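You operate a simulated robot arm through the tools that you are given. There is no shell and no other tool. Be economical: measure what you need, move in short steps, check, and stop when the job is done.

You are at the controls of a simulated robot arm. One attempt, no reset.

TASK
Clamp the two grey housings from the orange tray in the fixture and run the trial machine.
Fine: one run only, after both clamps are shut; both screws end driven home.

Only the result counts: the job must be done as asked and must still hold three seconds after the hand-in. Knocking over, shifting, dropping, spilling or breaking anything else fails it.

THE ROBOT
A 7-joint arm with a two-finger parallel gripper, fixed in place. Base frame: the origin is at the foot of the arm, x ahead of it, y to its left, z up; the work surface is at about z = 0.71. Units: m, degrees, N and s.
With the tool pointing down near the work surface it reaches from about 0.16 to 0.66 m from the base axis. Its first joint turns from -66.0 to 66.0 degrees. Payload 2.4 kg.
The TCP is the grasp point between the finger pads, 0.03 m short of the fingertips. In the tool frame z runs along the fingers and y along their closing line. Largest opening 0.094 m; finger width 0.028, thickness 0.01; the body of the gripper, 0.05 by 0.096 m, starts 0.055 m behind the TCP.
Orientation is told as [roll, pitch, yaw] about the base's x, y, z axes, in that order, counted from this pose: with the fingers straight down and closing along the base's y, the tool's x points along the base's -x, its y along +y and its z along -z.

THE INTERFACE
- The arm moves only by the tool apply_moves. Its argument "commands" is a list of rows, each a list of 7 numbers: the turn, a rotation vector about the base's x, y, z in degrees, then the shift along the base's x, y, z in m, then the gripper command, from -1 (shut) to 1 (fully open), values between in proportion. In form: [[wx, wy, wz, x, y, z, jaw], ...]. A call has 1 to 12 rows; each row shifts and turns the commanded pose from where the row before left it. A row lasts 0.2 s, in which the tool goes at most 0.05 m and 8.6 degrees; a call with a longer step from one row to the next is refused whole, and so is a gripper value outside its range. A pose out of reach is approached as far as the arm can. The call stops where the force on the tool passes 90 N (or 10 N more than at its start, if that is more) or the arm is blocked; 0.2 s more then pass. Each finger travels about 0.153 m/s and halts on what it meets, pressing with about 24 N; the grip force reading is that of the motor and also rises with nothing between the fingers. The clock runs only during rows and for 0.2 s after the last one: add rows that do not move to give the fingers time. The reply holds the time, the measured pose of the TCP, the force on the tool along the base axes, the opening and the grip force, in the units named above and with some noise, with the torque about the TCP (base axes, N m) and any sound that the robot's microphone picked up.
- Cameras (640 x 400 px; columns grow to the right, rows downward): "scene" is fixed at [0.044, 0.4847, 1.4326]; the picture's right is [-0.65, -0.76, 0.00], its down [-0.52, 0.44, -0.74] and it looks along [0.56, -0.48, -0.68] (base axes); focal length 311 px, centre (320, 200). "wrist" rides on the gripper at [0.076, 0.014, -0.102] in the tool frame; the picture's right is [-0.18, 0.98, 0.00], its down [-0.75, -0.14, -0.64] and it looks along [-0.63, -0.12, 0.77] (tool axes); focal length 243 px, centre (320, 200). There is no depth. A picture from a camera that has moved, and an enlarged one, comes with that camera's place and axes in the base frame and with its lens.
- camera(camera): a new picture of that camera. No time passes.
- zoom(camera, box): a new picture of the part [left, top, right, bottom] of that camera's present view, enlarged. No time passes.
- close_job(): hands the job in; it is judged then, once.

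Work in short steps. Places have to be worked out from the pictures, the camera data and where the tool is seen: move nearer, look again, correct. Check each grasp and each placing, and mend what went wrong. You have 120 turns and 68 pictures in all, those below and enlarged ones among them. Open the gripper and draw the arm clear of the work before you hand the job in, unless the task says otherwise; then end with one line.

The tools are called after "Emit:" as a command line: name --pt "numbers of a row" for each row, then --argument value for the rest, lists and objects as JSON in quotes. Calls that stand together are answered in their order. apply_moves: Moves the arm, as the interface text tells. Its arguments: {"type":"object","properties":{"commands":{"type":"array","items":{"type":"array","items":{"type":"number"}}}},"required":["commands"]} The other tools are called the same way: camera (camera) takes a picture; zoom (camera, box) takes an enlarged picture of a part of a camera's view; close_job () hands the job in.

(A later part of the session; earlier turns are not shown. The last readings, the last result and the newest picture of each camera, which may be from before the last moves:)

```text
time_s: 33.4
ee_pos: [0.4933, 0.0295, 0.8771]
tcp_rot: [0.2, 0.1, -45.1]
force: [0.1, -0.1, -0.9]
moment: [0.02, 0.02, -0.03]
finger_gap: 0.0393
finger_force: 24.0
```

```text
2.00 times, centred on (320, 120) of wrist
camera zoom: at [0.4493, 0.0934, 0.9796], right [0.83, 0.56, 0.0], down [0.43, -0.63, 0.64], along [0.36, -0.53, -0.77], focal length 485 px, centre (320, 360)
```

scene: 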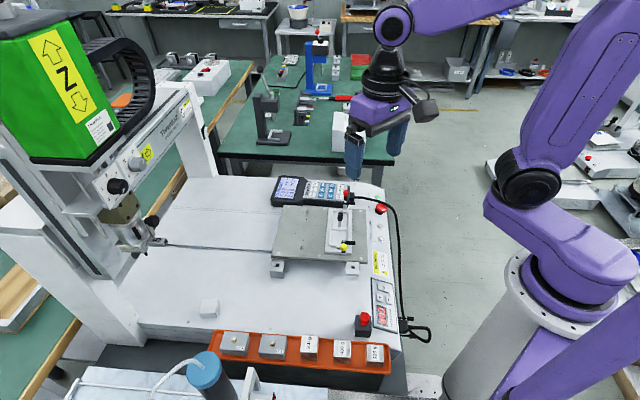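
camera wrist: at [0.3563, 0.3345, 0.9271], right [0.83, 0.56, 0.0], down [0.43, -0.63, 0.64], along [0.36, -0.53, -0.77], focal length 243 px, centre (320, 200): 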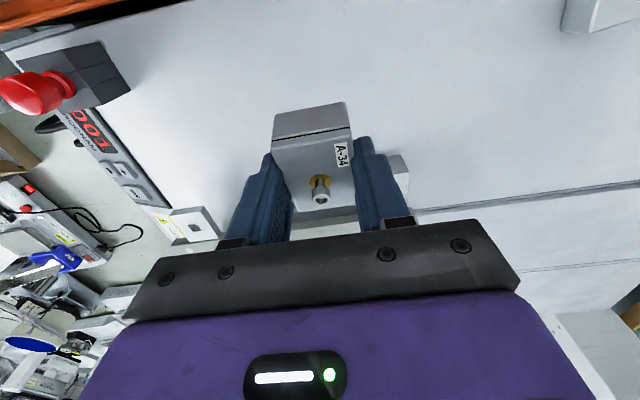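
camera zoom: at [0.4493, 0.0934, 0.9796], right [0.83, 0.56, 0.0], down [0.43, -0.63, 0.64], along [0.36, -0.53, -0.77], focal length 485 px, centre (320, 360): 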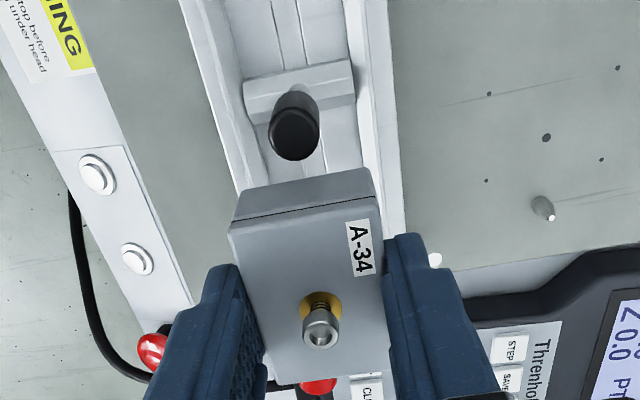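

The inner edge clears the knob by about 2 mm, and lateral error is about 1 mm. I'll nudge and descend while watching the force.

Emit:
apply_moves --pt "0 0 0 -0.0007 -0.0005 -0.01 -1" --pt "0 0 0 0 0 -0.01 -1" --pt "0 0 0 0 0 -0.01 -1" --pt "0 0 0 0 0 0 -1"

Emit:
apply_moves --pt "0 0 0 0 0 -0.01 -1" --pt "0 0 0 0 0 -0.01 -1" --pt "0 0 0 0 0 -0.005 -1"

```text
time_s: 34.4
ee_pos: [0.4913, 0.0297, 0.8484]
tcp_rot: [-0.1, 0.0, -45.2]
force: [0.1, -0.8, -0.3]
moment: [-0.02, 0.0, 0.03]
finger_gap: 0.0389
finger_force: 24.3
```

```text
time_s: 35.2
ee_pos: [0.4937, 0.0311, 0.8218]
tcp_rot: [-0.1, 0.0, -45.0]
force: [0.7, 0.4, -0.5]
moment: [0.01, 0.0, -0.03]
finger_gap: 0.039
finger_force: 23.7
```

No contact at 0.822, so the base is at about 0.778. I'll look at the alignment against the pocket before the last centimetres.

Emit:
zoom --camera "wrist" --box '[250, 60, 390, 220]'

Emit:
zoom --camera "scene" --box '[325, 185, 375, 235]'

```text
2.50 times, centred on (320, 140) of wrist
camera zoom: at [0.4485, 0.0938, 0.9251], right [0.83, 0.56, 0.0], down [0.43, -0.63, 0.64], along [0.36, -0.53, -0.77], focal length 606 px, centre (320, 350)
```

zoom: 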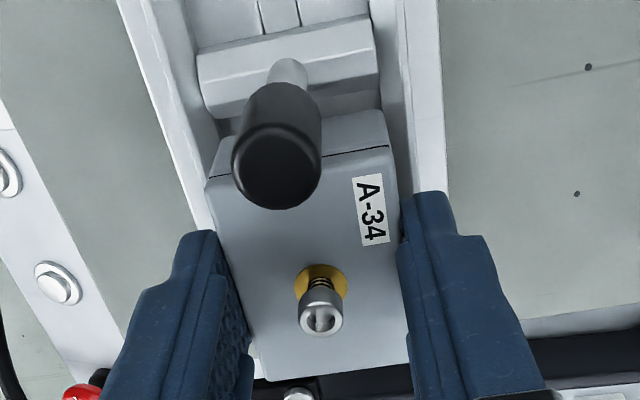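

```text
8.00 times, centred on (350, 210) of scene
camera zoom: at [0.044, 0.4847, 1.4326], right [-0.65, -0.76, 0.0], down [-0.52, 0.44, -0.74], along [0.56, -0.48, -0.68], focal length 2486 px, centre (80, 120)
```

zoom: 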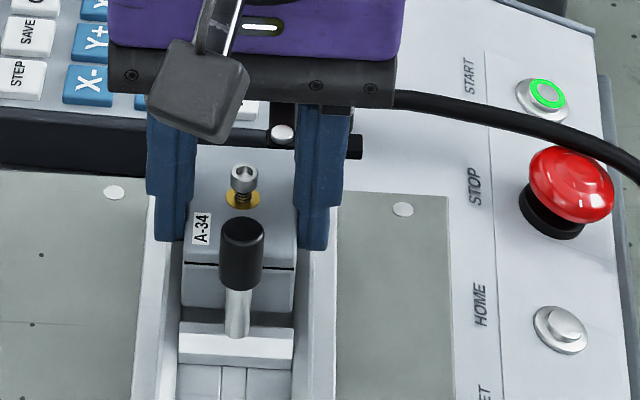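

The housing sits over the pocket between the rails and next to the divider. I'll lower gradually.

Emit:
apply_moves --pt "0 0 0 0 0 -0.004 -1" --pt "0 0 0 0 0 -0.003 -1"

Emit:
apply_moves --pt "0 0 0 0 0 -0.003 -1" --pt "0 0 0 0 0 -0.002 -1"

Emit:
apply_moves --pt "0 0 0 0 0 -0.002 -1" --pt "0 0 0 0 0 -0.002 -1"

```text
time_s: 35.8
ee_pos: [0.4909, 0.0306, 0.8144]
tcp_rot: [-0.1, 0.1, -45.0]
force: [-5.1, 4.9, 1.6]
moment: [0.14, 0.08, 0.03]
finger_gap: 0.0389
finger_force: 24.0
```

```text
time_s: 36.4
ee_pos: [0.4919, 0.0298, 0.8103]
tcp_rot: [0.0, 0.1, -45.1]
force: [-9.8, 3.1, 21.5]
moment: [-0.01, 0.28, 0.0]
finger_gap: 0.0392
finger_force: 24.2
```

```text
time_s: 37.0
ee_pos: [0.4924, 0.0302, 0.8092]
tcp_rot: [0.1, -0.1, -45.1]
force: [-22.1, 2.9, 80.3]
moment: [-0.1, 0.84, -0.18]
finger_gap: 0.0393
finger_force: 24.0
```

The load rose to 80 N near 0.809, with side force pushing inward along the nest and slightly toward the panel. It's probably riding on the end-lip chamfer. I'll lift 3 mm, shift about 1.2 mm inward and 0.7 mm toward the panel, and retry.

Emit:
apply_moves --pt "0 0 0 0 0 0.004 -1" --pt "0 0 0 -0.0014 0.0004 0.001 -1" --pt "0 0 0 0 0 0 -1"

Emit:
apply_moves --pt "0 0 0 0 0 -0.003 -1" --pt "0 0 0 0 0 -0.002 -1"

```text
time_s: 37.8
ee_pos: [0.4909, 0.0299, 0.8116]
tcp_rot: [0.0, 0.1, -45.1]
force: [2.1, -1.0, -1.2]
moment: [0.0, -0.07, -0.02]
finger_gap: 0.0389
finger_force: 23.9
```

```text
time_s: 38.4
ee_pos: [0.4913, 0.03, 0.8093]
tcp_rot: [0.1, -0.2, -45.1]
force: [-14.5, -0.2, 71.9]
moment: [-0.16, 0.88, -0.12]
finger_gap: 0.0389
finger_force: 24.5
```

The vertical load is centred under the housing, so it may be sitting flat on the pocket floor. I'll check visually.

Emit:
zoom --camera "scene" --box '[330, 190, 370, 225]'

Emit:
zoom --camera "wrist" --box '[250, 60, 390, 220]'

```text
11.43 times, centred on (350, 208) of scene
camera zoom: at [0.0426, 0.4847, 1.4326], right [-0.65, -0.76, 0.0], down [-0.52, 0.44, -0.74], along [0.56, -0.48, -0.68], focal length 3552 px, centre (-23, 114)
```

zoom: 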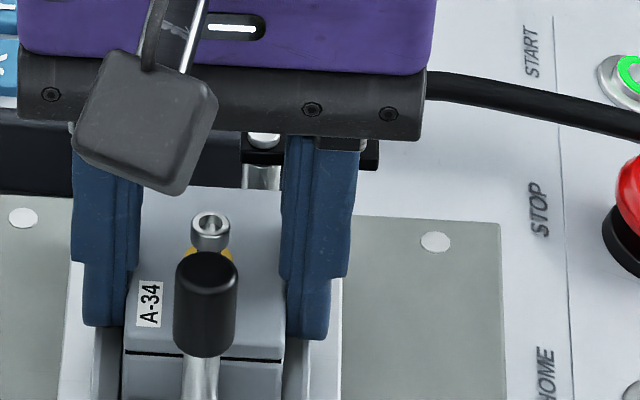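

```text
2.50 times, centred on (320, 140) of wrist
camera zoom: at [0.447, 0.094, 0.9122], right [0.83, 0.56, 0.0], down [0.43, -0.63, 0.64], along [0.36, -0.53, -0.77], focal length 606 px, centre (320, 350)
```

zoom: 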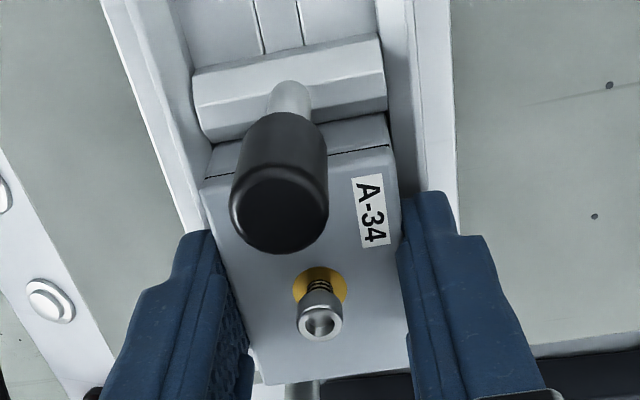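

It may be the fingertips resting on the side rails. I'll relax the load and release; the housing should settle into the pocket.

Emit:
apply_moves --pt "0 0 0 0 0 0.002 -1" --pt "0 0 0 0 0 0 -0.05" --pt "0 0 0 0 0 0 -0.05" --pt "0 0 0 0 0 0.02 0" --pt "0 0 0 0 0 0.03 0" --pt "0 0 0 0 0 0.03 0" --pt "0 0 0 0 0 0 0"

Emit:
zoom --camera "wrist" --box '[220, 20, 420, 170]'

Emit:
zoom --camera "scene" --box '[325, 190, 375, 225]'

```text
time_s: 40.0
ee_pos: [0.4908, 0.0294, 0.8881]
tcp_rot: [0.0, 0.0, -45.1]
force: [-0.2, 0.0, 0.0]
moment: [0.0, 0.01, -0.02]
finger_gap: 0.047
finger_force: 0.0
```

```text
2.67 times, centred on (320, 95) of wrist
camera zoom: at [0.4468, 0.0929, 0.9913], right [0.83, 0.56, 0.0], down [0.43, -0.63, 0.64], along [0.36, -0.53, -0.77], focal length 647 px, centre (320, 480)
```

zoom: 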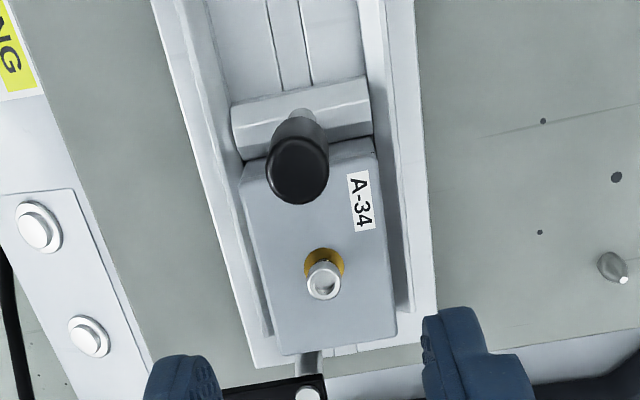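

```text
11.43 times, centred on (350, 208) of scene
camera zoom: at [0.044, 0.4847, 1.4326], right [-0.65, -0.76, 0.0], down [-0.52, 0.44, -0.74], along [0.56, -0.48, -0.68], focal length 3552 px, centre (-23, 114)
```

zoom: 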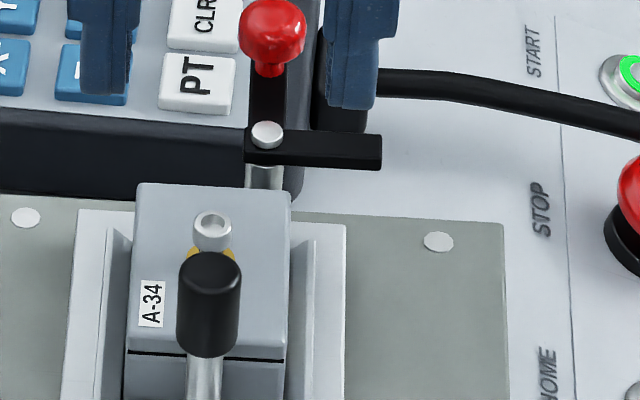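

The housing sits flat against the divider between the rails, with its top at ≈0.794. Next I'll shut the red clamp by gripping its knob, near (0.533, -0.030), and swinging it 90°. I'll move above the knob and check first.

Emit:
apply_moves --pt "0 0 0 0.021 -0.0295 0 0" --pt "0 0 0 0.021 -0.0295 0 0" --pt "0 0 0 0 0 -0.01 0" --pt "0 0 0 0 0 0 0"

Emit:
zoom --camera "wrist" --box '[200, 20, 440, 200]'

```text
time_s: 41.0
ee_pos: [0.5349, -0.0293, 0.8798]
tcp_rot: [0.0, 0.0, -45.1]
force: [0.6, -0.5, 1.0]
moment: [-0.03, 0.01, 0.03]
finger_gap: 0.0473
finger_force: 0.0
```

```text
2.22 times, centred on (320, 110) of wrist
camera zoom: at [0.4896, 0.0335, 0.9827], right [0.83, 0.56, 0.0], down [0.43, -0.63, 0.64], along [0.36, -0.53, -0.77], focal length 539 px, centre (320, 400)
```

zoom: 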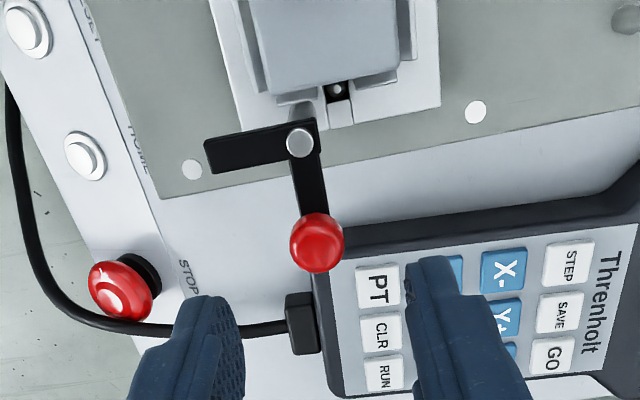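

The knob is at about (0.529, -0.027), 27 mm from its pivot at (0.510, -0.008). I'll straddle and grip it with the fingertips just above the arm.

Emit:
apply_moves --pt "0 0 0 -0.005 0.0022 0 0" --pt "0 0 0 0 0 -0.02 0" --pt "0 0 0 0 0 -0.021 0" --pt "0 0 0 0 0 0 -0.5" --pt "0 0 0 0 0 0 -1" --pt "0 0 0 0 0 0 -1"

Emit:
zoom --camera "wrist" --box '[220, 50, 420, 210]'

```text
time_s: 42.4
ee_pos: [0.5287, -0.0279, 0.8365]
tcp_rot: [0.0, 0.0, -45.2]
force: [2.3, -0.2, -0.1]
moment: [-0.12, -0.21, -0.03]
finger_gap: 0.0174
finger_force: 23.6
```

```text
2.50 times, centred on (320, 130) of wrist
camera zoom: at [0.4845, 0.0359, 0.94], right [0.83, 0.56, 0.0], down [0.43, -0.63, 0.64], along [0.36, -0.53, -0.77], focal length 606 px, centre (320, 375)
```

zoom: 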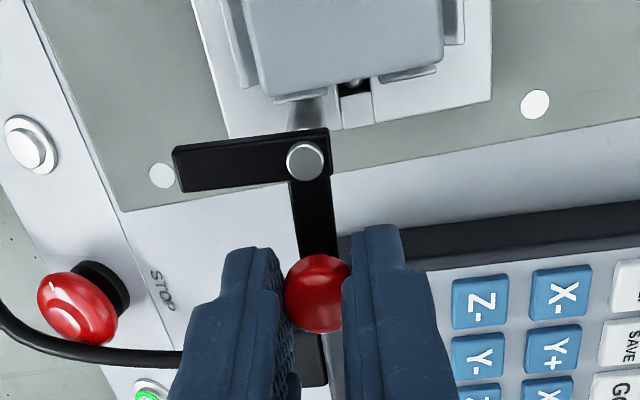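

The knob is gripped (17 mm gap). I'll swing it clockwise along its arc, first half now, yawing partway with it.

Emit:
apply_moves --pt "0 0 -5.6 -0.0042 -0.0032 0 -1" --pt "0 0 -5.6 -0.0047 -0.0024 0 -1" --pt "0 0 -5.6 -0.0051 -0.0014 0 -1" --pt "0 0 -5.6 -0.0053 -0.0004 0 -1"

```text
time_s: 43.4
ee_pos: [0.51, -0.0363, 0.8379]
tcp_rot: [0.1, -0.1, -67.8]
force: [8.5, -0.2, -0.3]
moment: [0.03, -0.23, -0.24]
finger_gap: 0.0175
finger_force: 24.7
```

It's moving along the arc with modest force. I'll finish the swing.

Emit:
apply_moves --pt "0 0 -5.6 -0.0053 0.0006 0 -1" --pt "0 0 -5.6 -0.0051 0.0016 0 -1" --pt "0 0 -5.6 -0.0047 0.0025 0 -1" --pt "0 0 -5.6 -0.0041 0.0034 0 -1" --pt "0 0 0 0 0 0 -1"

Emit:
zoom --camera "wrist" --box '[220, 50, 420, 210]'

Emit:
zoom --camera "scene" --box '[325, 180, 375, 225]'

```text
time_s: 44.6
ee_pos: [0.4901, -0.0267, 0.8378]
tcp_rot: [0.1, 0.2, -90.0]
force: [6.8, -4.2, 0.5]
moment: [-0.36, -0.18, -0.13]
finger_gap: 0.0168
finger_force: 23.6
```

```text
2.50 times, centred on (320, 130) of wrist
camera zoom: at [0.504, 0.0487, 0.9404], right [0.98, -0.18, 0.0], down [-0.14, -0.75, 0.64], along [-0.12, -0.63, -0.77], focal length 606 px, centre (320, 375)
```

zoom: 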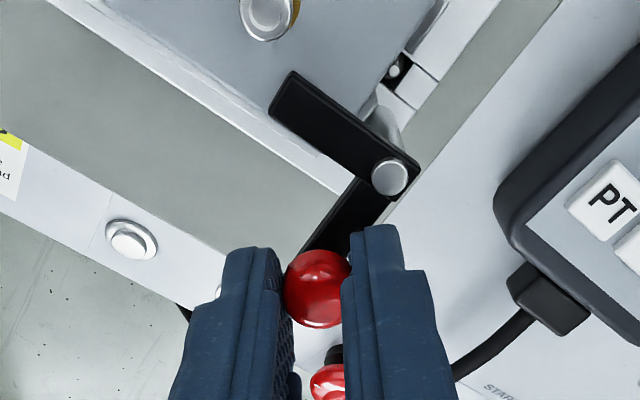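

```text
8.89 times, centred on (350, 202) of scene
camera zoom: at [0.0443, 0.4846, 1.4326], right [-0.65, -0.76, 0.0], down [-0.52, 0.44, -0.74], along [0.56, -0.48, -0.68], focal length 2763 px, centre (53, 178)
```

zoom: 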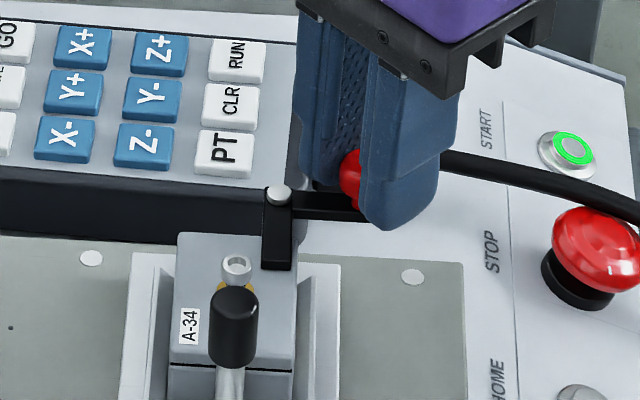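

The red arm now lies over the housing, and resistance is still just friction. I'll push a few degrees further to look for an end stop.

Emit:
apply_moves --pt "0 0 0 -0.0016 0.0018 0 -1" --pt "0 0 0 -0.0015 0.0018 0 -1" --pt "0 0 0 0 0 0 -1"

```text
time_s: 45.4
ee_pos: [0.4893, -0.0252, 0.8391]
tcp_rot: [0.6, -0.1, -90.0]
force: [18.1, -19.7, 4.6]
moment: [-0.5, -0.26, -0.05]
finger_gap: 0.0174
finger_force: 23.7
```

Resistance jumped to 27 N with little motion, which is the end stop, so the red clamp is shut. I'll relax, open and rise.

Emit:
apply_moves --pt "0 0 0 0.001 -0.0012 0 -1" --pt "0 0 0 0 0 0 -0.4" --pt "0 0 0 0 0 0 -0.2" --pt "0 0 0 0 0 0.03 -0.2" --pt "0 0 0 0 0 0.04 -0.2" --pt "0 0 0 0 0 0 0.3"

Emit:
zoom --camera "scene" --box '[325, 185, 375, 255]'

```text
time_s: 46.8
ee_pos: [0.4881, -0.023, 0.9089]
tcp_rot: [-0.2, -0.1, -89.9]
force: [-0.3, -0.2, -0.8]
moment: [0.04, 0.0, 0.0]
finger_gap: 0.0614
finger_force: 0.0
```

```text
5.71 times, centred on (350, 220) of scene
camera zoom: at [0.044, 0.4847, 1.4326], right [-0.65, -0.76, 0.0], down [-0.52, 0.44, -0.74], along [0.56, -0.48, -0.68], focal length 1776 px, centre (149, 86)
```

zoom: 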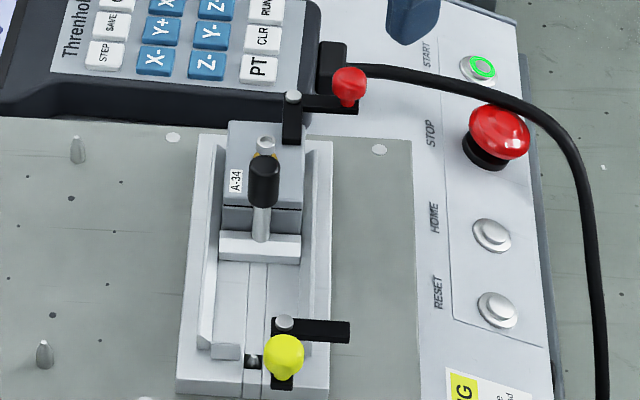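

The red clamp is shut. Now I'll fetch A-52, expected near (0.386, 0.439); the tall bottle near (0.27, 0.49) stays clear of this path.

Emit:
apply_moves --pt "0 0 8.2 -0.0075 0.0267 0.002 0.3" --pt "0 0 8.2 -0.0075 0.0267 0.002 0.3" --pt "0 0 8.2 -0.0075 0.0267 0 0.3" --pt "0 0 8.2 -0.0075 0.0267 0 0.3" --pt "0 0 8.2 -0.0075 0.0267 0 0.3" --pt "0 0 8.2 -0.0075 0.0267 0 0.3" --pt "0 0 8.2 -0.0075 0.0267 0 0.3" --pt "0 0 8.2 -0.0075 0.0267 0 0.3" --pt "0 0 8.2 -0.0075 0.0267 0 0.3" --pt "0 0 8.2 -0.0075 0.0267 0 0.3" --pt "0 0 8.2 -0.0075 0.0267 0 0.3" --pt "0 0 8.2 -0.0075 0.0267 0 0.3"

Emit:
apply_moves --pt "0 0 7.3 -0.002 0.028 -0.005 0.3" --pt "0 0 7.3 -0.002 0.028 -0.005 0.3" --pt "0 0 7.3 -0.002 0.028 -0.005 0.3" --pt "0 0 7.3 -0.003 0.028 -0.01 0.3" --pt "0 0 7.3 -0.003 0.028 -0.015 0.3" --pt "0 0 0 0 0 0 0.3"

Emit:
zoom --camera "wrist" --box '[200, 0, 440, 170]'

```text
time_s: 49.4
ee_pos: [0.3978, 0.2973, 0.9098]
tcp_rot: [0.0, 0.0, 8.6]
force: [-0.8, 0.1, 0.5]
moment: [-0.04, 0.0, 0.02]
finger_gap: 0.0612
finger_force: 0.1
```

```text
time_s: 50.8
ee_pos: [0.3856, 0.4361, 0.8719]
tcp_rot: [0.0, 0.1, 45.1]
force: [0.9, 0.0, 0.1]
moment: [-0.02, 0.01, 0.0]
finger_gap: 0.0611
finger_force: 0.1
```

```text
2.35 times, centred on (320, 85) of wrist
camera zoom: at [0.3205, 0.3924, 0.9749], right [-0.57, 0.82, 0.0], down [0.63, 0.43, 0.64], along [0.53, 0.36, -0.77], focal length 571 px, centre (320, 471)
```

zoom: 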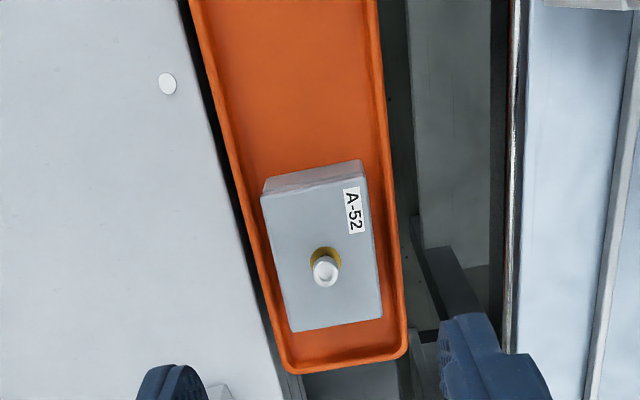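

A-52's centre is about 4 mm beyond the TCP. I'll correct to (0.388, 0.440), descend to 0.763 as before and grip.

Emit:
apply_moves --pt "0 0 0 0.0022 0.0039 -0.03 0.3" --pt "0 0 0 0 0 -0.04 0.3" --pt "0 0 0 0 0 -0.03 0.3" --pt "0 0 0 0 0 -0.0085 0.3" --pt "0 0 0 0 0 0 0" --pt "0 0 0 0 0 0 -0.3" --pt "0 0 0 0 0 0 -1" --pt "0 0 0 0 0 0 -1"

Emit:
apply_moves --pt "0 0 0 0 0 0.01 -1" --pt "0 0 0 0 0 0.03 -1" --pt "0 0 0 0 0 0.04 -1" --pt "0 0 0 0 0 0.04 -1" --pt "0 0 0 0 0 0.02 -1" --pt "0 0 0 0 0 0 -1"

Emit:
zoom --camera "wrist" --box '[240, 90, 400, 210]'

```text
time_s: 52.6
ee_pos: [0.3869, 0.4408, 0.7635]
tcp_rot: [0.0, 0.0, 45.0]
force: [0.4, -0.5, -0.9]
moment: [-0.02, 0.0, 0.02]
finger_gap: 0.0388
finger_force: 23.9
```

```text
time_s: 54.0
ee_pos: [0.3885, 0.44, 0.9025]
tcp_rot: [0.1, 0.0, 45.0]
force: [0.6, 0.0, -0.4]
moment: [0.01, -0.01, 0.03]
finger_gap: 0.0393
finger_force: 23.9
```

```text
3.33 times, centred on (320, 150) of wrist
camera zoom: at [0.3238, 0.3967, 1.0053], right [-0.56, 0.83, 0.0], down [0.63, 0.43, 0.64], along [0.53, 0.36, -0.77], focal length 809 px, centre (320, 367)
```

zoom: 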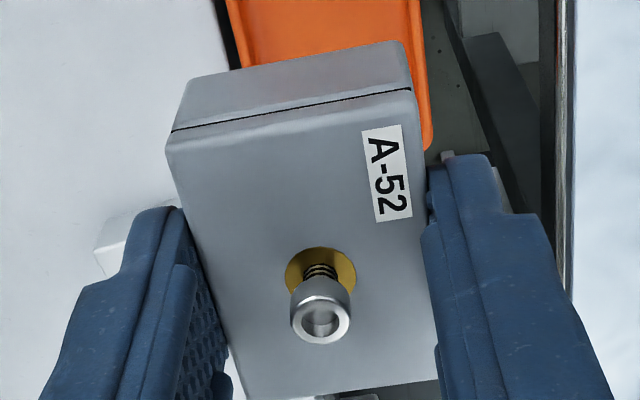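

A-52 is held level, its screw within about 1 mm of the TCP axis. I'll carry it above the yellow pocket at (0.440, 0.080), turning -90° once clear of the bottle.

Emit:
apply_moves --pt "0 0 0 0 -0.047 0.005 -1" --pt "0 0 -8.2 0.0047 -0.0285 0 -1" --pt "0 0 -8.2 0.0047 -0.0285 0 -1" --pt "0 0 -8.2 0.0047 -0.0285 0 -1" --pt "0 0 -8.2 0.0047 -0.0285 0 -1" --pt "0 0 -8.2 0.0047 -0.0285 0 -1" --pt "0 0 -8.2 0.0047 -0.0285 0 -1" --pt "0 0 -8.2 0.0047 -0.0285 0 -1" --pt "0 0 -8.2 0.0047 -0.0285 0 -1" --pt "0 0 -8.2 0.0047 -0.0285 0 -1" --pt "0 0 -8.2 0.0047 -0.0285 0 -1" --pt "0 0 -8.2 0.0047 -0.0284 0 -1"

Emit:
apply_moves --pt "0 0 0 0 0 -0.02 -1" --pt "0 0 0 0 0 -0.01 -1" --pt "0 0 0 0 0 0 -1"

Emit:
zoom --camera "wrist" --box '[220, 20, 420, 220]'

Emit:
zoom --camera "scene" --box '[315, 185, 375, 260]'

```text
time_s: 56.6
ee_pos: [0.4387, 0.0795, 0.909]
tcp_rot: [0.0, 0.0, -45.5]
force: [-0.3, 0.4, 0.1]
moment: [0.01, -0.02, -0.01]
finger_gap: 0.039
finger_force: 23.9
```

```text
time_s: 57.4
ee_pos: [0.4391, 0.0809, 0.8782]
tcp_rot: [0.0, 0.0, -45.2]
force: [0.0, 0.1, -0.6]
moment: [-0.05, 0.02, 0.04]
finger_gap: 0.0389
finger_force: 24.3
```

```text
2.00 times, centred on (320, 120) of wrist
camera zoom: at [0.3953, 0.1444, 0.9806], right [0.83, 0.56, 0.0], down [0.43, -0.63, 0.64], along [0.36, -0.53, -0.77], focal length 485 px, centre (320, 360)
```

zoom: 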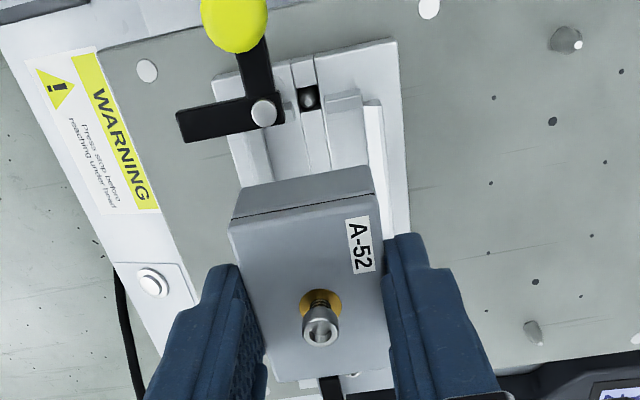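

```text
5.33 times, centred on (345, 222) of scene
camera zoom: at [0.044, 0.4847, 1.4326], right [-0.65, -0.76, 0.0], down [-0.52, 0.44, -0.74], along [0.56, -0.48, -0.68], focal length 1658 px, centre (187, 80)
```

zoom: 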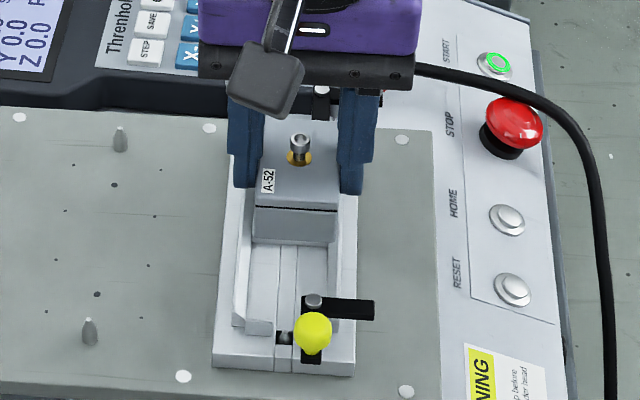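

The cone pin sits about 35 mm from the TCP along the nest axis, as expected. I'll make a 1 mm correction and descend.

Emit:
apply_moves --pt "0 0 0 0.001 -0.0002 -0.015 -1" --pt "0 0 0 0 0 -0.015 -1" --pt "0 0 0 0 0 -0.015 -1" --pt "0 0 0 0 0 -0.008 -1" --pt "0 0 0 0 0 0 -1"

Emit:
apply_moves --pt "0 0 0 0 0 -0.004 -1" --pt "0 0 0 0 0 -0.003 -1"

Emit:
apply_moves --pt "0 0 0 0 0 -0.002 -1" --pt "0 0 0 0 0 -0.002 -1"

```text
time_s: 58.0
ee_pos: [0.4367, 0.085, 0.8597]
tcp_rot: [0.0, 0.0, -44.8]
force: [-10.5, 7.0, 19.8]
moment: [-0.21, -0.15, -0.07]
finger_gap: 0.0394
finger_force: 23.7
stopped in row 2: the force on the tool passed its limit at 106 N (the readings are from after the stop); the commanded pose is now the measured one
```

```text
time_s: 58.4
ee_pos: [0.4394, 0.0841, 0.8589]
tcp_rot: [0.2, 0.0, -44.8]
force: [-13.2, 1.3, 31.3]
moment: [-0.73, -0.41, -0.25]
finger_gap: 0.0393
finger_force: 24.9
stopped in row 2: the force on the tool passed its limit at 103 N (the readings are from after the stop); the commanded pose is now the measured one
```

```text
time_s: 58.9
ee_pos: [0.4378, 0.0857, 0.8578]
tcp_rot: [0.0, 0.0, -44.8]
force: [-12.5, 1.2, 32.1]
moment: [-0.76, -0.38, -0.26]
finger_gap: 0.0398
finger_force: 24.1
stopped in row 2: the force on the tool passed its limit at 93 N (the readings are from after the stop); the commanded pose is now the measured one
```

It hit the handle knob again; the housing must sit a couple of mm too far inward in the grip. I'll lift off and check both the housing and the fixture.

Emit:
apply_moves --pt "0 0 0 0 0 0.015 -1" --pt "0 0 0 0 0 0.015 -1" --pt "0 0 0 0 0 0 -1"

Emit:
zoom --camera "wrist" --box '[240, 90, 400, 210]'

Emit:
zoom --camera "scene" --box '[315, 185, 375, 260]'

```text
time_s: 59.7
ee_pos: [0.4394, 0.084, 0.8886]
tcp_rot: [0.1, 0.0, -44.8]
force: [-0.2, -0.5, -0.3]
moment: [0.0, 0.01, 0.02]
finger_gap: 0.0394
finger_force: 23.7
```

```text
3.33 times, centred on (320, 150) of wrist
camera zoom: at [0.3958, 0.1481, 0.991], right [0.82, 0.57, 0.0], down [0.43, -0.63, 0.64], along [0.37, -0.53, -0.77], focal length 809 px, centre (320, 367)
```

zoom: 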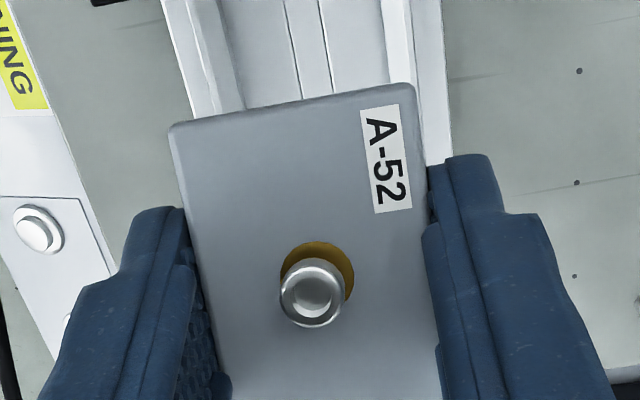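

```text
5.33 times, centred on (345, 222) of scene
camera zoom: at [0.044, 0.4847, 1.4326], right [-0.65, -0.76, 0.0], down [-0.52, 0.44, -0.74], along [0.56, -0.48, -0.68], focal length 1658 px, centre (187, 80)
```

zoom: 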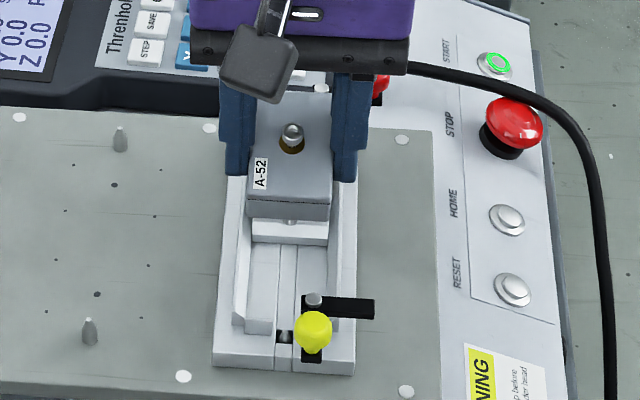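

The housing tipped in the grip, near end down; the fixture and red clamp look undisturbed. I'll reset it on the bed as before: go to (0.40, 0.27) and lower gently.

Emit:
apply_moves --pt "0 0 0 -0.0079 0.0372 0.01 -1" --pt "0 0 0 -0.0079 0.0372 0 -1" --pt "0 0 0 -0.0079 0.0372 0 -1" --pt "0 0 0 -0.0079 0.0372 0 -1" --pt "0 0 0 -0.0079 0.0372 0 -1" --pt "0 0 0 0 0 -0.035 -1" --pt "0 0 0 0 0 -0.035 -1" --pt "0 0 0 0 0 -0.03 -1" --pt "0 0 0 0 0 -0.014 -1" --pt "0 0 0 0 0 0 -1"

Emit:
apply_moves --pt "0 0 0 0 0 -0.004 -1" --pt "0 0 0 0 0 -0.003 -1" --pt "0 0 0 0 0 -0.003 -1"

```text
time_s: 61.9
ee_pos: [0.401, 0.271, 0.7818]
tcp_rot: [0.1, 0.0, -44.7]
force: [-0.8, 0.2, -0.1]
moment: [0.0, 0.02, 0.0]
finger_gap: 0.0391
finger_force: 23.3
```

```text
time_s: 62.7
ee_pos: [0.3995, 0.2718, 0.7724]
tcp_rot: [0.1, 0.0, -44.7]
force: [0.1, 0.0, -0.9]
moment: [-0.01, 0.02, 0.0]
finger_gap: 0.0392
finger_force: 24.2
```

Free at 0.772. I'll keep lowering in small steps.

Emit:
apply_moves --pt "0 0 0 0 0 -0.003 -1" --pt "0 0 0 0 0 -0.002 -1"

Emit:
apply_moves --pt "0 0 0 0 0 -0.002 -1" --pt "0 0 0 0 0 -0.002 -1"

Emit:
apply_moves --pt "0 0 0 0 0 -0.002 -1" --pt "0 0 0 0 0 -0.001 -1"

```text
time_s: 63.3
ee_pos: [0.4007, 0.2703, 0.7683]
tcp_rot: [0.1, 0.1, -44.7]
force: [0.2, 0.6, -0.9]
moment: [0.01, 0.02, 0.03]
finger_gap: 0.0393
finger_force: 24.2
```

```text
time_s: 63.9
ee_pos: [0.4006, 0.2707, 0.7646]
tcp_rot: [0.1, 0.0, -44.8]
force: [-1.1, -0.9, -0.5]
moment: [0.01, -0.01, -0.01]
finger_gap: 0.0393
finger_force: 24.0
```

```text
time_s: 64.5
ee_pos: [0.401, 0.271, 0.761]
tcp_rot: [0.2, 0.0, -44.7]
force: [-0.2, 0.2, -0.3]
moment: [-0.04, 0.0, 0.02]
finger_gap: 0.0393
finger_force: 24.2
```

Still free at 0.761; contact should be near.

Emit:
apply_moves --pt "0 0 0 0 0 -0.002 -1" --pt "0 0 0 0 0 -0.001 -1"

Emit:
apply_moves --pt "0 0 0 0 0 -0.002 -1" --pt "0 0 0 0 0 -0.001 -1"

Emit:
apply_moves --pt "0 0 0 0 0 -0.002 -1" --pt "0 0 0 0 0 -0.001 -1"

```text
time_s: 65.1
ee_pos: [0.4013, 0.2715, 0.7581]
tcp_rot: [0.1, 0.0, -44.6]
force: [-0.6, -1.1, 1.3]
moment: [-0.05, 0.06, 0.01]
finger_gap: 0.0395
finger_force: 24.4
```

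```text
time_s: 65.7
ee_pos: [0.4024, 0.2716, 0.7548]
tcp_rot: [0.2, 0.0, -44.9]
force: [2.3, -9.0, 27.9]
moment: [-0.06, 0.27, 0.07]
finger_gap: 0.0399
finger_force: 24.0
```

```text
time_s: 66.3
ee_pos: [0.4014, 0.2722, 0.7514]
tcp_rot: [0.4, -0.1, -44.8]
force: [4.2, -3.1, 23.3]
moment: [0.18, 0.25, -0.01]
finger_gap: 0.0394
finger_force: 24.0
```

It's touching down and levelling. I'll open, rise and measure.

Emit:
apply_moves --pt "0 0 0 0 0 0.001 -0.1" --pt "0 0 0 0 0 0 0.3" --pt "0 0 0 0 0 0.03 0.3" --pt "0 0 0 0 0 0.032 0.3" --pt "0 0 -0.4 0 0 0 0.3" --pt "0 0 0 0 0 0 0.3"

Emit:
zoom --camera "wrist" --box '[240, 50, 400, 170]'

```text
time_s: 67.7
ee_pos: [0.4002, 0.2709, 0.8153]
tcp_rot: [0.2, 0.0, -45.1]
force: [0.7, -0.4, -0.4]
moment: [0.0, -0.01, 0.05]
finger_gap: 0.0613
finger_force: 0.0
```

```text
3.33 times, centred on (320, 110) of wrist
camera zoom: at [0.3563, 0.3349, 0.9181], right [0.83, 0.56, 0.0], down [0.43, -0.63, 0.64], along [0.36, -0.53, -0.77], focal length 809 px, centre (320, 500)
```

zoom: 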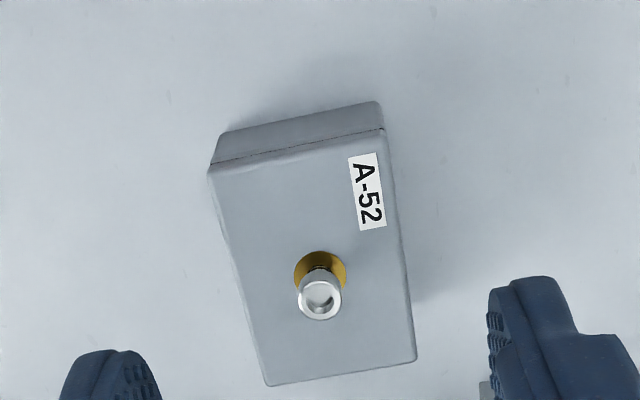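

It's lying flat and aligned, its centre about 2.6 mm ahead of the TCP. I'll correct and regrip at the same height as A-34.

Emit:
apply_moves --pt "0 0 0 0.0016 -0.0021 0 0.3" --pt "0 0 0 0 0 -0.03 0.3" --pt "0 0 0 0 0 -0.031 0.3" --pt "0 0 0 0 0 0 0.3" --pt "0 0 0 0 0 0 -0.3" --pt "0 0 0 0 0 0 -1" --pt "0 0 0 0 0 0 -1"

Emit:
apply_moves --pt "0 0 0 0 0 0.02 -1" --pt "0 0 0 0 0 0.04 -1" --pt "0 0 0 0 0 0.04 -1" --pt "0 0 0 0 0 0.04 -1" --pt "0 0 0 0 0 0 -1"

```text
time_s: 69.3
ee_pos: [0.4024, 0.2699, 0.7528]
tcp_rot: [0.2, 0.0, -45.1]
force: [-0.3, 0.5, -0.3]
moment: [0.02, 0.0, -0.01]
finger_gap: 0.0389
finger_force: 24.0
```

```text
time_s: 70.5
ee_pos: [0.4, 0.2694, 0.8937]
tcp_rot: [0.1, 0.2, -45.2]
force: [0.2, -0.4, -0.8]
moment: [-0.01, -0.02, 0.03]
finger_gap: 0.039
finger_force: 23.6
```

Regripped. I'll move above the yellow pocket, biased about 1 mm outward, and take repeated readings to average the position.

Emit:
apply_moves --pt "0 0 0 0.0076 -0.0376 0.003 -1" --pt "0 0 0 0.0076 -0.0376 0 -1" --pt "0 0 0 0.0076 -0.0376 0 -1" --pt "0 0 0 0.0076 -0.0375 0 -1" --pt "0 0 0 0.0076 -0.0375 0 -1" --pt "0 0 0 0 0 -0.018 -1" --pt "0 0 0 0 0 0 -1"

Emit:
apply_moves --pt "0 0 0 0 0 0 -1"

Emit:
apply_moves --pt "0 0 0 0 0 0 -1"

Emit:
apply_moves --pt "0 0 0 0 0 0 -1"

Emit:
zoom --camera "wrist" --box '[220, 30, 420, 230]'

```text
time_s: 72.1
ee_pos: [0.4408, 0.0807, 0.8798]
tcp_rot: [0.3, 0.0, -45.1]
force: [0.6, 0.1, -1.2]
moment: [0.04, 0.0, -0.01]
finger_gap: 0.0392
finger_force: 24.1
```

```text
time_s: 72.5
ee_pos: [0.4413, 0.0812, 0.88]
tcp_rot: [0.1, 0.0, -45.1]
force: [0.9, 0.6, -0.5]
moment: [-0.03, 0.0, 0.04]
finger_gap: 0.039
finger_force: 23.8
```

```text
time_s: 72.9
ee_pos: [0.4398, 0.08, 0.8787]
tcp_rot: [0.0, 0.1, -45.1]
force: [0.4, -0.4, -1.1]
moment: [-0.02, 0.03, 0.0]
finger_gap: 0.039
finger_force: 24.0
```

```text
time_s: 73.3
ee_pos: [0.4398, 0.0799, 0.8791]
tcp_rot: [0.1, -0.1, -45.1]
force: [0.2, 0.4, 0.1]
moment: [0.02, -0.02, -0.02]
finger_gap: 0.039
finger_force: 23.9
```

```text
2.00 times, centred on (320, 130) of wrist
camera zoom: at [0.3961, 0.1443, 0.9819], right [0.83, 0.56, 0.0], down [0.43, -0.63, 0.64], along [0.36, -0.53, -0.77], focal length 485 px, centre (320, 340)
```

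zoom: 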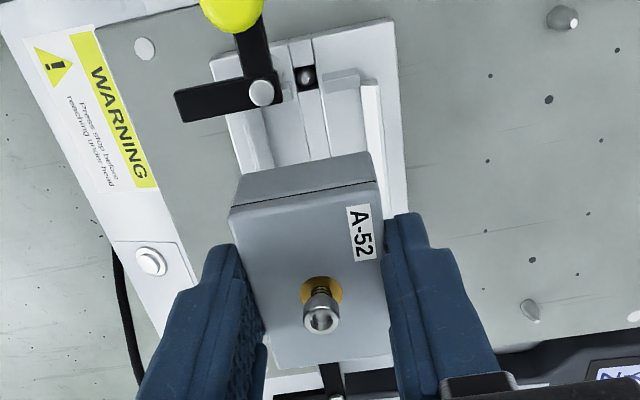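

The average TCP is about n=-35.5 mm and the housing sits ~1 mm inward, so I'll shift 2.2 mm outward and descend cautiously past the knob.

Emit:
apply_moves --pt "0 0 0 -0.0016 0.0016 -0.008 -1" --pt "0 0 0 0 0 -0.003 -1" --pt "0 0 0 0 0 -0.003 -1"

Emit:
apply_moves --pt "0 0 0 0 0 -0.003 -1" --pt "0 0 0 0 0 -0.002 -1"

```text
time_s: 74.1
ee_pos: [0.4379, 0.0823, 0.8646]
tcp_rot: [0.1, 0.0, -45.1]
force: [-0.5, 0.7, -0.2]
moment: [0.0, 0.04, 0.02]
finger_gap: 0.0393
finger_force: 24.0
```

```text
time_s: 74.7
ee_pos: [0.4382, 0.0829, 0.8612]
tcp_rot: [0.2, 0.0, -45.1]
force: [0.2, -0.5, 0.4]
moment: [-0.03, 0.02, 0.01]
finger_gap: 0.0387
finger_force: 24.1
```

No contact at 0.861 (base 0.818). I'll continue in small steps.

Emit:
apply_moves --pt "0 0 0 0 0 -0.003 -1" --pt "0 0 0 0 0 -0.003 -1"

Emit:
apply_moves --pt "0 0 0 0 0 -0.004 -1" --pt "0 0 0 0 0 -0.004 -1"

Emit:
apply_moves --pt "0 0 0 0 0 -0.005 -1" --pt "0 0 0 0 0 -0.005 -1"

```text
time_s: 75.3
ee_pos: [0.4381, 0.0823, 0.8532]
tcp_rot: [0.1, 0.0, -45.0]
force: [-0.2, -0.2, -1.0]
moment: [0.01, -0.02, -0.01]
finger_gap: 0.039
finger_force: 24.1
```

```text
time_s: 75.9
ee_pos: [0.4386, 0.0829, 0.846]
tcp_rot: [0.0, 0.0, -45.1]
force: [0.2, -0.9, -1.0]
moment: [0.0, 0.01, 0.0]
finger_gap: 0.0389
finger_force: 24.0
```

```text
time_s: 76.5
ee_pos: [0.4371, 0.0827, 0.8364]
tcp_rot: [0.3, 0.0, -45.1]
force: [-0.8, 0.4, -0.9]
moment: [-0.02, 0.01, -0.01]
finger_gap: 0.0393
finger_force: 23.7
```

It's past the knob top cleanly. I'll continue down to just above the lips.

Emit:
apply_moves --pt "0 0 0 0 0 -0.005 -1" --pt "0 0 0 0 0 -0.005 -1"

Emit:
apply_moves --pt "0 0 0 0 0 -0.004 -1" --pt "0 0 0 0 0 -0.004 -1"

Emit:
apply_moves --pt "0 0 0 0 0 -0.003 -1" --pt "0 0 0 0 0 -0.002 -1"

```text
time_s: 77.1
ee_pos: [0.4381, 0.0821, 0.8255]
tcp_rot: [0.1, 0.1, -45.2]
force: [0.8, -0.4, 0.0]
moment: [0.03, 0.0, -0.03]
finger_gap: 0.0388
finger_force: 24.0
```

```text
time_s: 77.7
ee_pos: [0.4388, 0.0827, 0.8181]
tcp_rot: [0.2, 0.0, -45.1]
force: [-0.1, -0.3, -0.2]
moment: [-0.01, 0.0, 0.03]
finger_gap: 0.0391
finger_force: 24.1
```

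```text
time_s: 78.3
ee_pos: [0.4397, 0.0839, 0.8138]
tcp_rot: [0.2, 0.0, -45.2]
force: [1.8, -3.1, 1.2]
moment: [-0.05, -0.07, 0.01]
finger_gap: 0.0391
finger_force: 23.6
```

A slight side force from the end lip is pushing inward. I'll shift 1 mm inward and continue.

Emit:
apply_moves --pt "0 0 0 0.0008 -0.0008 -0.002 -1" --pt "0 0 0 0 0 -0.002 -1"

Emit:
apply_moves --pt "0 0 0 0 0 -0.0015 -1" --pt "0 0 0 0 0 0 -1"

```text
time_s: 78.9
ee_pos: [0.4399, 0.0825, 0.8095]
tcp_rot: [0.2, 0.0, -45.1]
force: [-5.4, 1.0, 40.3]
moment: [-0.3, 0.47, -0.03]
finger_gap: 0.0394
finger_force: 24.6
```

```text
time_s: 79.5
ee_pos: [0.4386, 0.0829, 0.8097]
tcp_rot: [0.3, 0.0, -45.1]
force: [-11.1, 0.8, 80.0]
moment: [-0.49, 1.33, 0.02]
finger_gap: 0.0391
finger_force: 24.2
```

It's seated at about the same height as the first (base ≈0.766). I'll relax, release, rise and look.

Emit:
apply_moves --pt "0 0 0 0 0 0.0025 -1" --pt "0 0 0 0 0 0 -0.05" --pt "0 0 0 0 0 0 -0.05" --pt "0 0 0 0 0 0.02 0" --pt "0 0 0 0 0 0.03 0" --pt "0 0 0 0 0 0.03 0" --pt "0 0 0 -0.02 0.025 0 0" --pt "0 0 0 0 0 0 0"

Emit:
zoom --camera "scene" --box '[325, 195, 370, 255]'

Emit:
zoom --camera "wrist" --box '[220, 20, 420, 220]'

```text
time_s: 81.3
ee_pos: [0.4171, 0.1087, 0.8906]
tcp_rot: [0.1, 0.0, -45.2]
force: [-0.7, -0.7, -0.2]
moment: [0.01, 0.01, -0.02]
finger_gap: 0.047
finger_force: 0.0
```

```text
6.67 times, centred on (348, 225) of scene
camera zoom: at [0.044, 0.4847, 1.4326], right [-0.65, -0.76, 0.0], down [-0.52, 0.44, -0.74], along [0.56, -0.48, -0.68], focal length 2072 px, centre (137, 33)
```

zoom: 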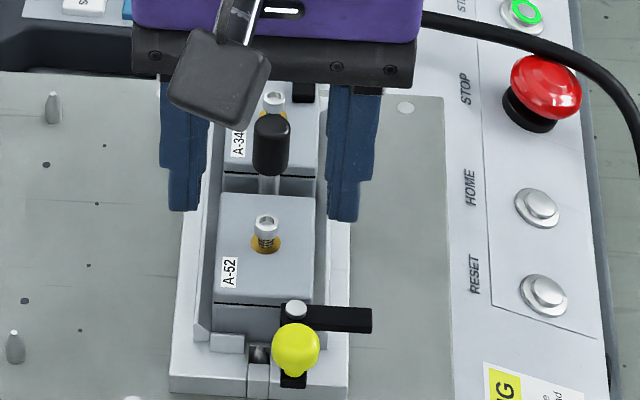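

```text
2.00 times, centred on (320, 120) of wrist
camera zoom: at [0.373, 0.1719, 0.9937], right [0.83, 0.56, 0.0], down [0.43, -0.63, 0.64], along [0.36, -0.53, -0.77], focal length 485 px, centre (320, 360)
```

zoom: 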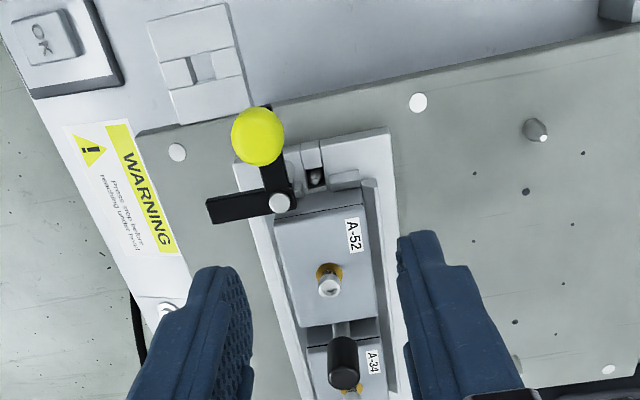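

A-52 sits flat in its pocket. The yellow knob is near (0.383, 0.120), with its pivot at (0.403, 0.101). I'll go over it, straddle and grip it.

Emit:
apply_moves --pt "0 0 0 -0.0345 0.0118 0 0" --pt "0 0 0 0 0 -0.02 0" --pt "0 0 0 0 0 -0.02 0" --pt "0 0 0 0 0 -0.0125 0" --pt "0 0 0 0 0 0 -0.5" --pt "0 0 0 0 0 0 -1" --pt "0 0 0 0 0 0 -1"

```text
time_s: 82.9
ee_pos: [0.3839, 0.12, 0.8385]
tcp_rot: [0.1, 0.0, -45.0]
force: [0.0, 0.2, 0.4]
moment: [0.1, 0.11, 0.06]
finger_gap: 0.0171
finger_force: 24.3
```

The yellow knob is gripped. I'll swing it counter-clockwise, first half.

Emit:
apply_moves --pt "0 0 5.6 -0.0034 -0.0042 0 -1" --pt "0 0 5.6 -0.0025 -0.0047 0 -1" --pt "0 0 5.6 -0.0016 -0.0051 0 -1" --pt "0 0 5.6 -0.0005 -0.0054 0 -1"

Emit:
apply_moves --pt "0 0 5.6 0.0005 -0.0054 0 -1" --pt "0 0 5.6 0.0016 -0.0051 0 -1" --pt "0 0 5.6 0.0025 -0.0047 0 -1" --pt "0 0 5.6 0.0034 -0.0042 0 -1" --pt "0 0 0 0 0 0 -1"

```text
time_s: 83.9
ee_pos: [0.3756, 0.1012, 0.837]
tcp_rot: [0.2, -0.1, -22.6]
force: [1.0, 9.6, 4.4]
moment: [0.19, -0.09, 0.27]
finger_gap: 0.0175
finger_force: 24.3
```

```text
time_s: 85.1
ee_pos: [0.3842, 0.0797, 0.8379]
tcp_rot: [0.1, 0.0, -0.2]
force: [-4.4, 4.9, 7.1]
moment: [0.05, 0.07, 0.18]
finger_gap: 0.0172
finger_force: 24.3
```

The swing went smoothly. I'll push a few degrees further to confirm the end stop, as on the red one.

Emit:
apply_moves --pt "0 0 0 0.0018 -0.0016 0 -1" --pt "0 0 0 0.0018 -0.0015 0 -1" --pt "0 0 0 0 0 0 -1"

```text
time_s: 85.9
ee_pos: [0.3856, 0.0801, 0.8355]
tcp_rot: [0.0, 0.3, 0.0]
force: [-22.0, 34.3, 0.2]
moment: [0.74, 0.51, 0.1]
finger_gap: 0.0171
finger_force: 24.1
```

It's at the end stop (40 N), so the yellow clamp is shut. I'll relax, release, rise and check both clamps.

Emit:
apply_moves --pt "0 0 0 -0.0014 0.0013 0 -1" --pt "0 0 0 0 0 0 -0.4" --pt "0 0 0 0 0 0 -0.2" --pt "0 0 0 0 0 0.03 -0.2" --pt "0 0 0 0 0 0.04 -0.2" --pt "0 0 0 -0.02 0.03 0.03 -0.2" --pt "0 0 0 -0.02 0.03 0.01 -1" --pt "0 0 0 0 0 0 -1"

Emit:
zoom --camera "scene" --box '[315, 180, 405, 260]'

```text
time_s: 87.7
ee_pos: [0.3448, 0.1375, 0.9476]
tcp_rot: [0.1, 0.0, -0.4]
force: [0.3, -0.3, 0.0]
moment: [0.01, -0.03, 0.01]
finger_gap: 0.0002
finger_force: 24.1
```

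```text
5.00 times, centred on (360, 220) of scene
camera zoom: at [0.044, 0.4848, 1.4326], right [-0.65, -0.76, 0.0], down [-0.52, 0.44, -0.74], along [0.56, -0.48, -0.68], focal length 1554 px, centre (120, 100)
```

zoom: 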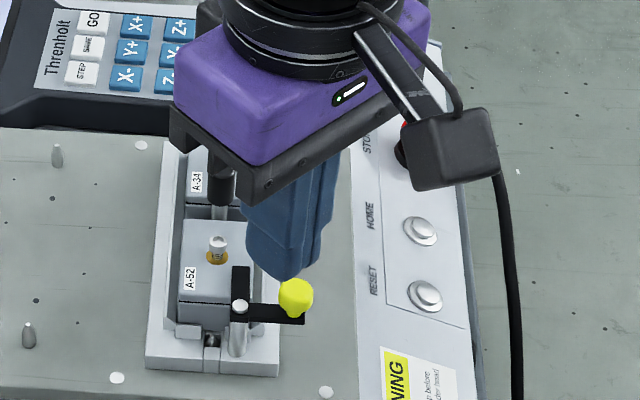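

Both clamps are shut over their housings. Next I'll bring the closed fingers above the START button, estimated near (0.51, -0.17), and locate it with the wrist camera.

Emit:
apply_moves --pt "0 0 0 0.0206 -0.0384 0 -1" --pt "0 0 0 0.0206 -0.0384 0 -1" --pt "0 0 0 0.0206 -0.0384 0 -1" --pt "0 0 0 0.0206 -0.0384 0 -1" --pt "0 0 0 0.0206 -0.0384 0 -1" --pt "0 0 0 0.0206 -0.0384 0 -1" --pt "0 0 0 0.0206 -0.0384 0 -1" --pt "0 0 0 0.0206 -0.0384 0 -1" --pt "0 0 0 0 0 -0.04 -1" --pt "0 0 0 0 0 -0.04 -1" --pt "0 0 0 0 0 0 -1"

Emit:
zoom --camera "wrist" --box '[220, 20, 420, 220]'

```text
time_s: 90.1
ee_pos: [0.5118, -0.1685, 0.8695]
tcp_rot: [0.1, -0.1, -0.2]
force: [-0.2, 0.3, 0.6]
moment: [0.02, 0.01, 0.02]
finger_gap: 0.0001
finger_force: 23.9
```

```text
2.00 times, centred on (320, 120) of wrist
camera zoom: at [0.435, -0.1546, 0.972], right [0.19, 0.98, 0.0], down [0.75, -0.15, 0.64], along [0.63, -0.12, -0.77], focal length 485 px, centre (320, 360)
```

zoom: 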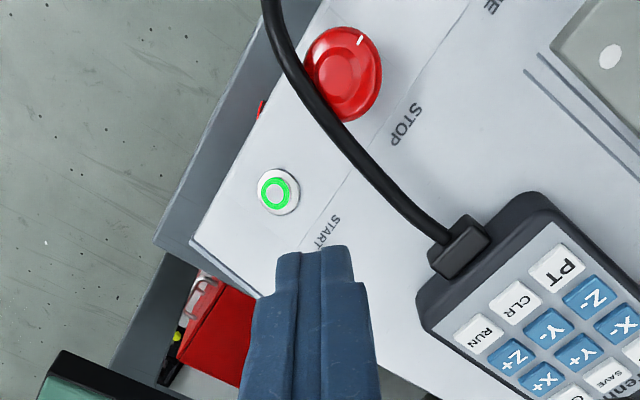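

START is at about (0.525, -0.194). I'll move over it, lower to tips at ≈0.765, and verify alignment.

Emit:
apply_moves --pt "0 0 0 0.0133 -0.0257 0 -1" --pt "0 0 0 0 0 -0.04 -1" --pt "0 0 0 0 0 -0.035 -1" --pt "0 0 0 0 0 0 -1"

Emit:
zoom --camera "wrist" --box '[240, 60, 400, 220]'

```text
time_s: 91.1
ee_pos: [0.5233, -0.1957, 0.7911]
tcp_rot: [0.1, 0.0, -0.3]
force: [-0.5, 0.2, 1.3]
moment: [-0.01, -0.01, 0.0]
finger_gap: 0.0001
finger_force: 24.0
```

```text
2.50 times, centred on (320, 140) of wrist
camera zoom: at [0.4477, -0.1814, 0.8941], right [0.19, 0.98, 0.0], down [0.75, -0.15, 0.64], along [0.63, -0.12, -0.77], focal length 606 px, centre (320, 350)
```

zoom: 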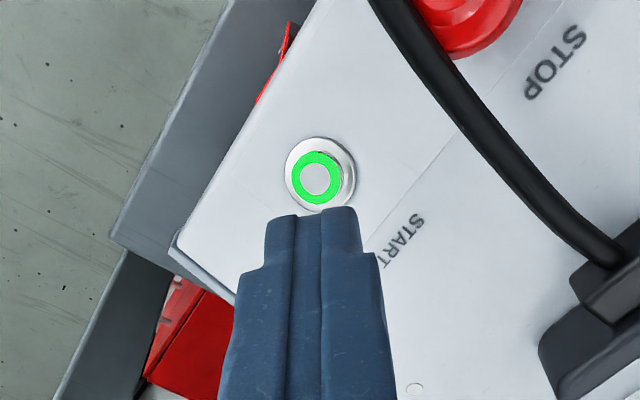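

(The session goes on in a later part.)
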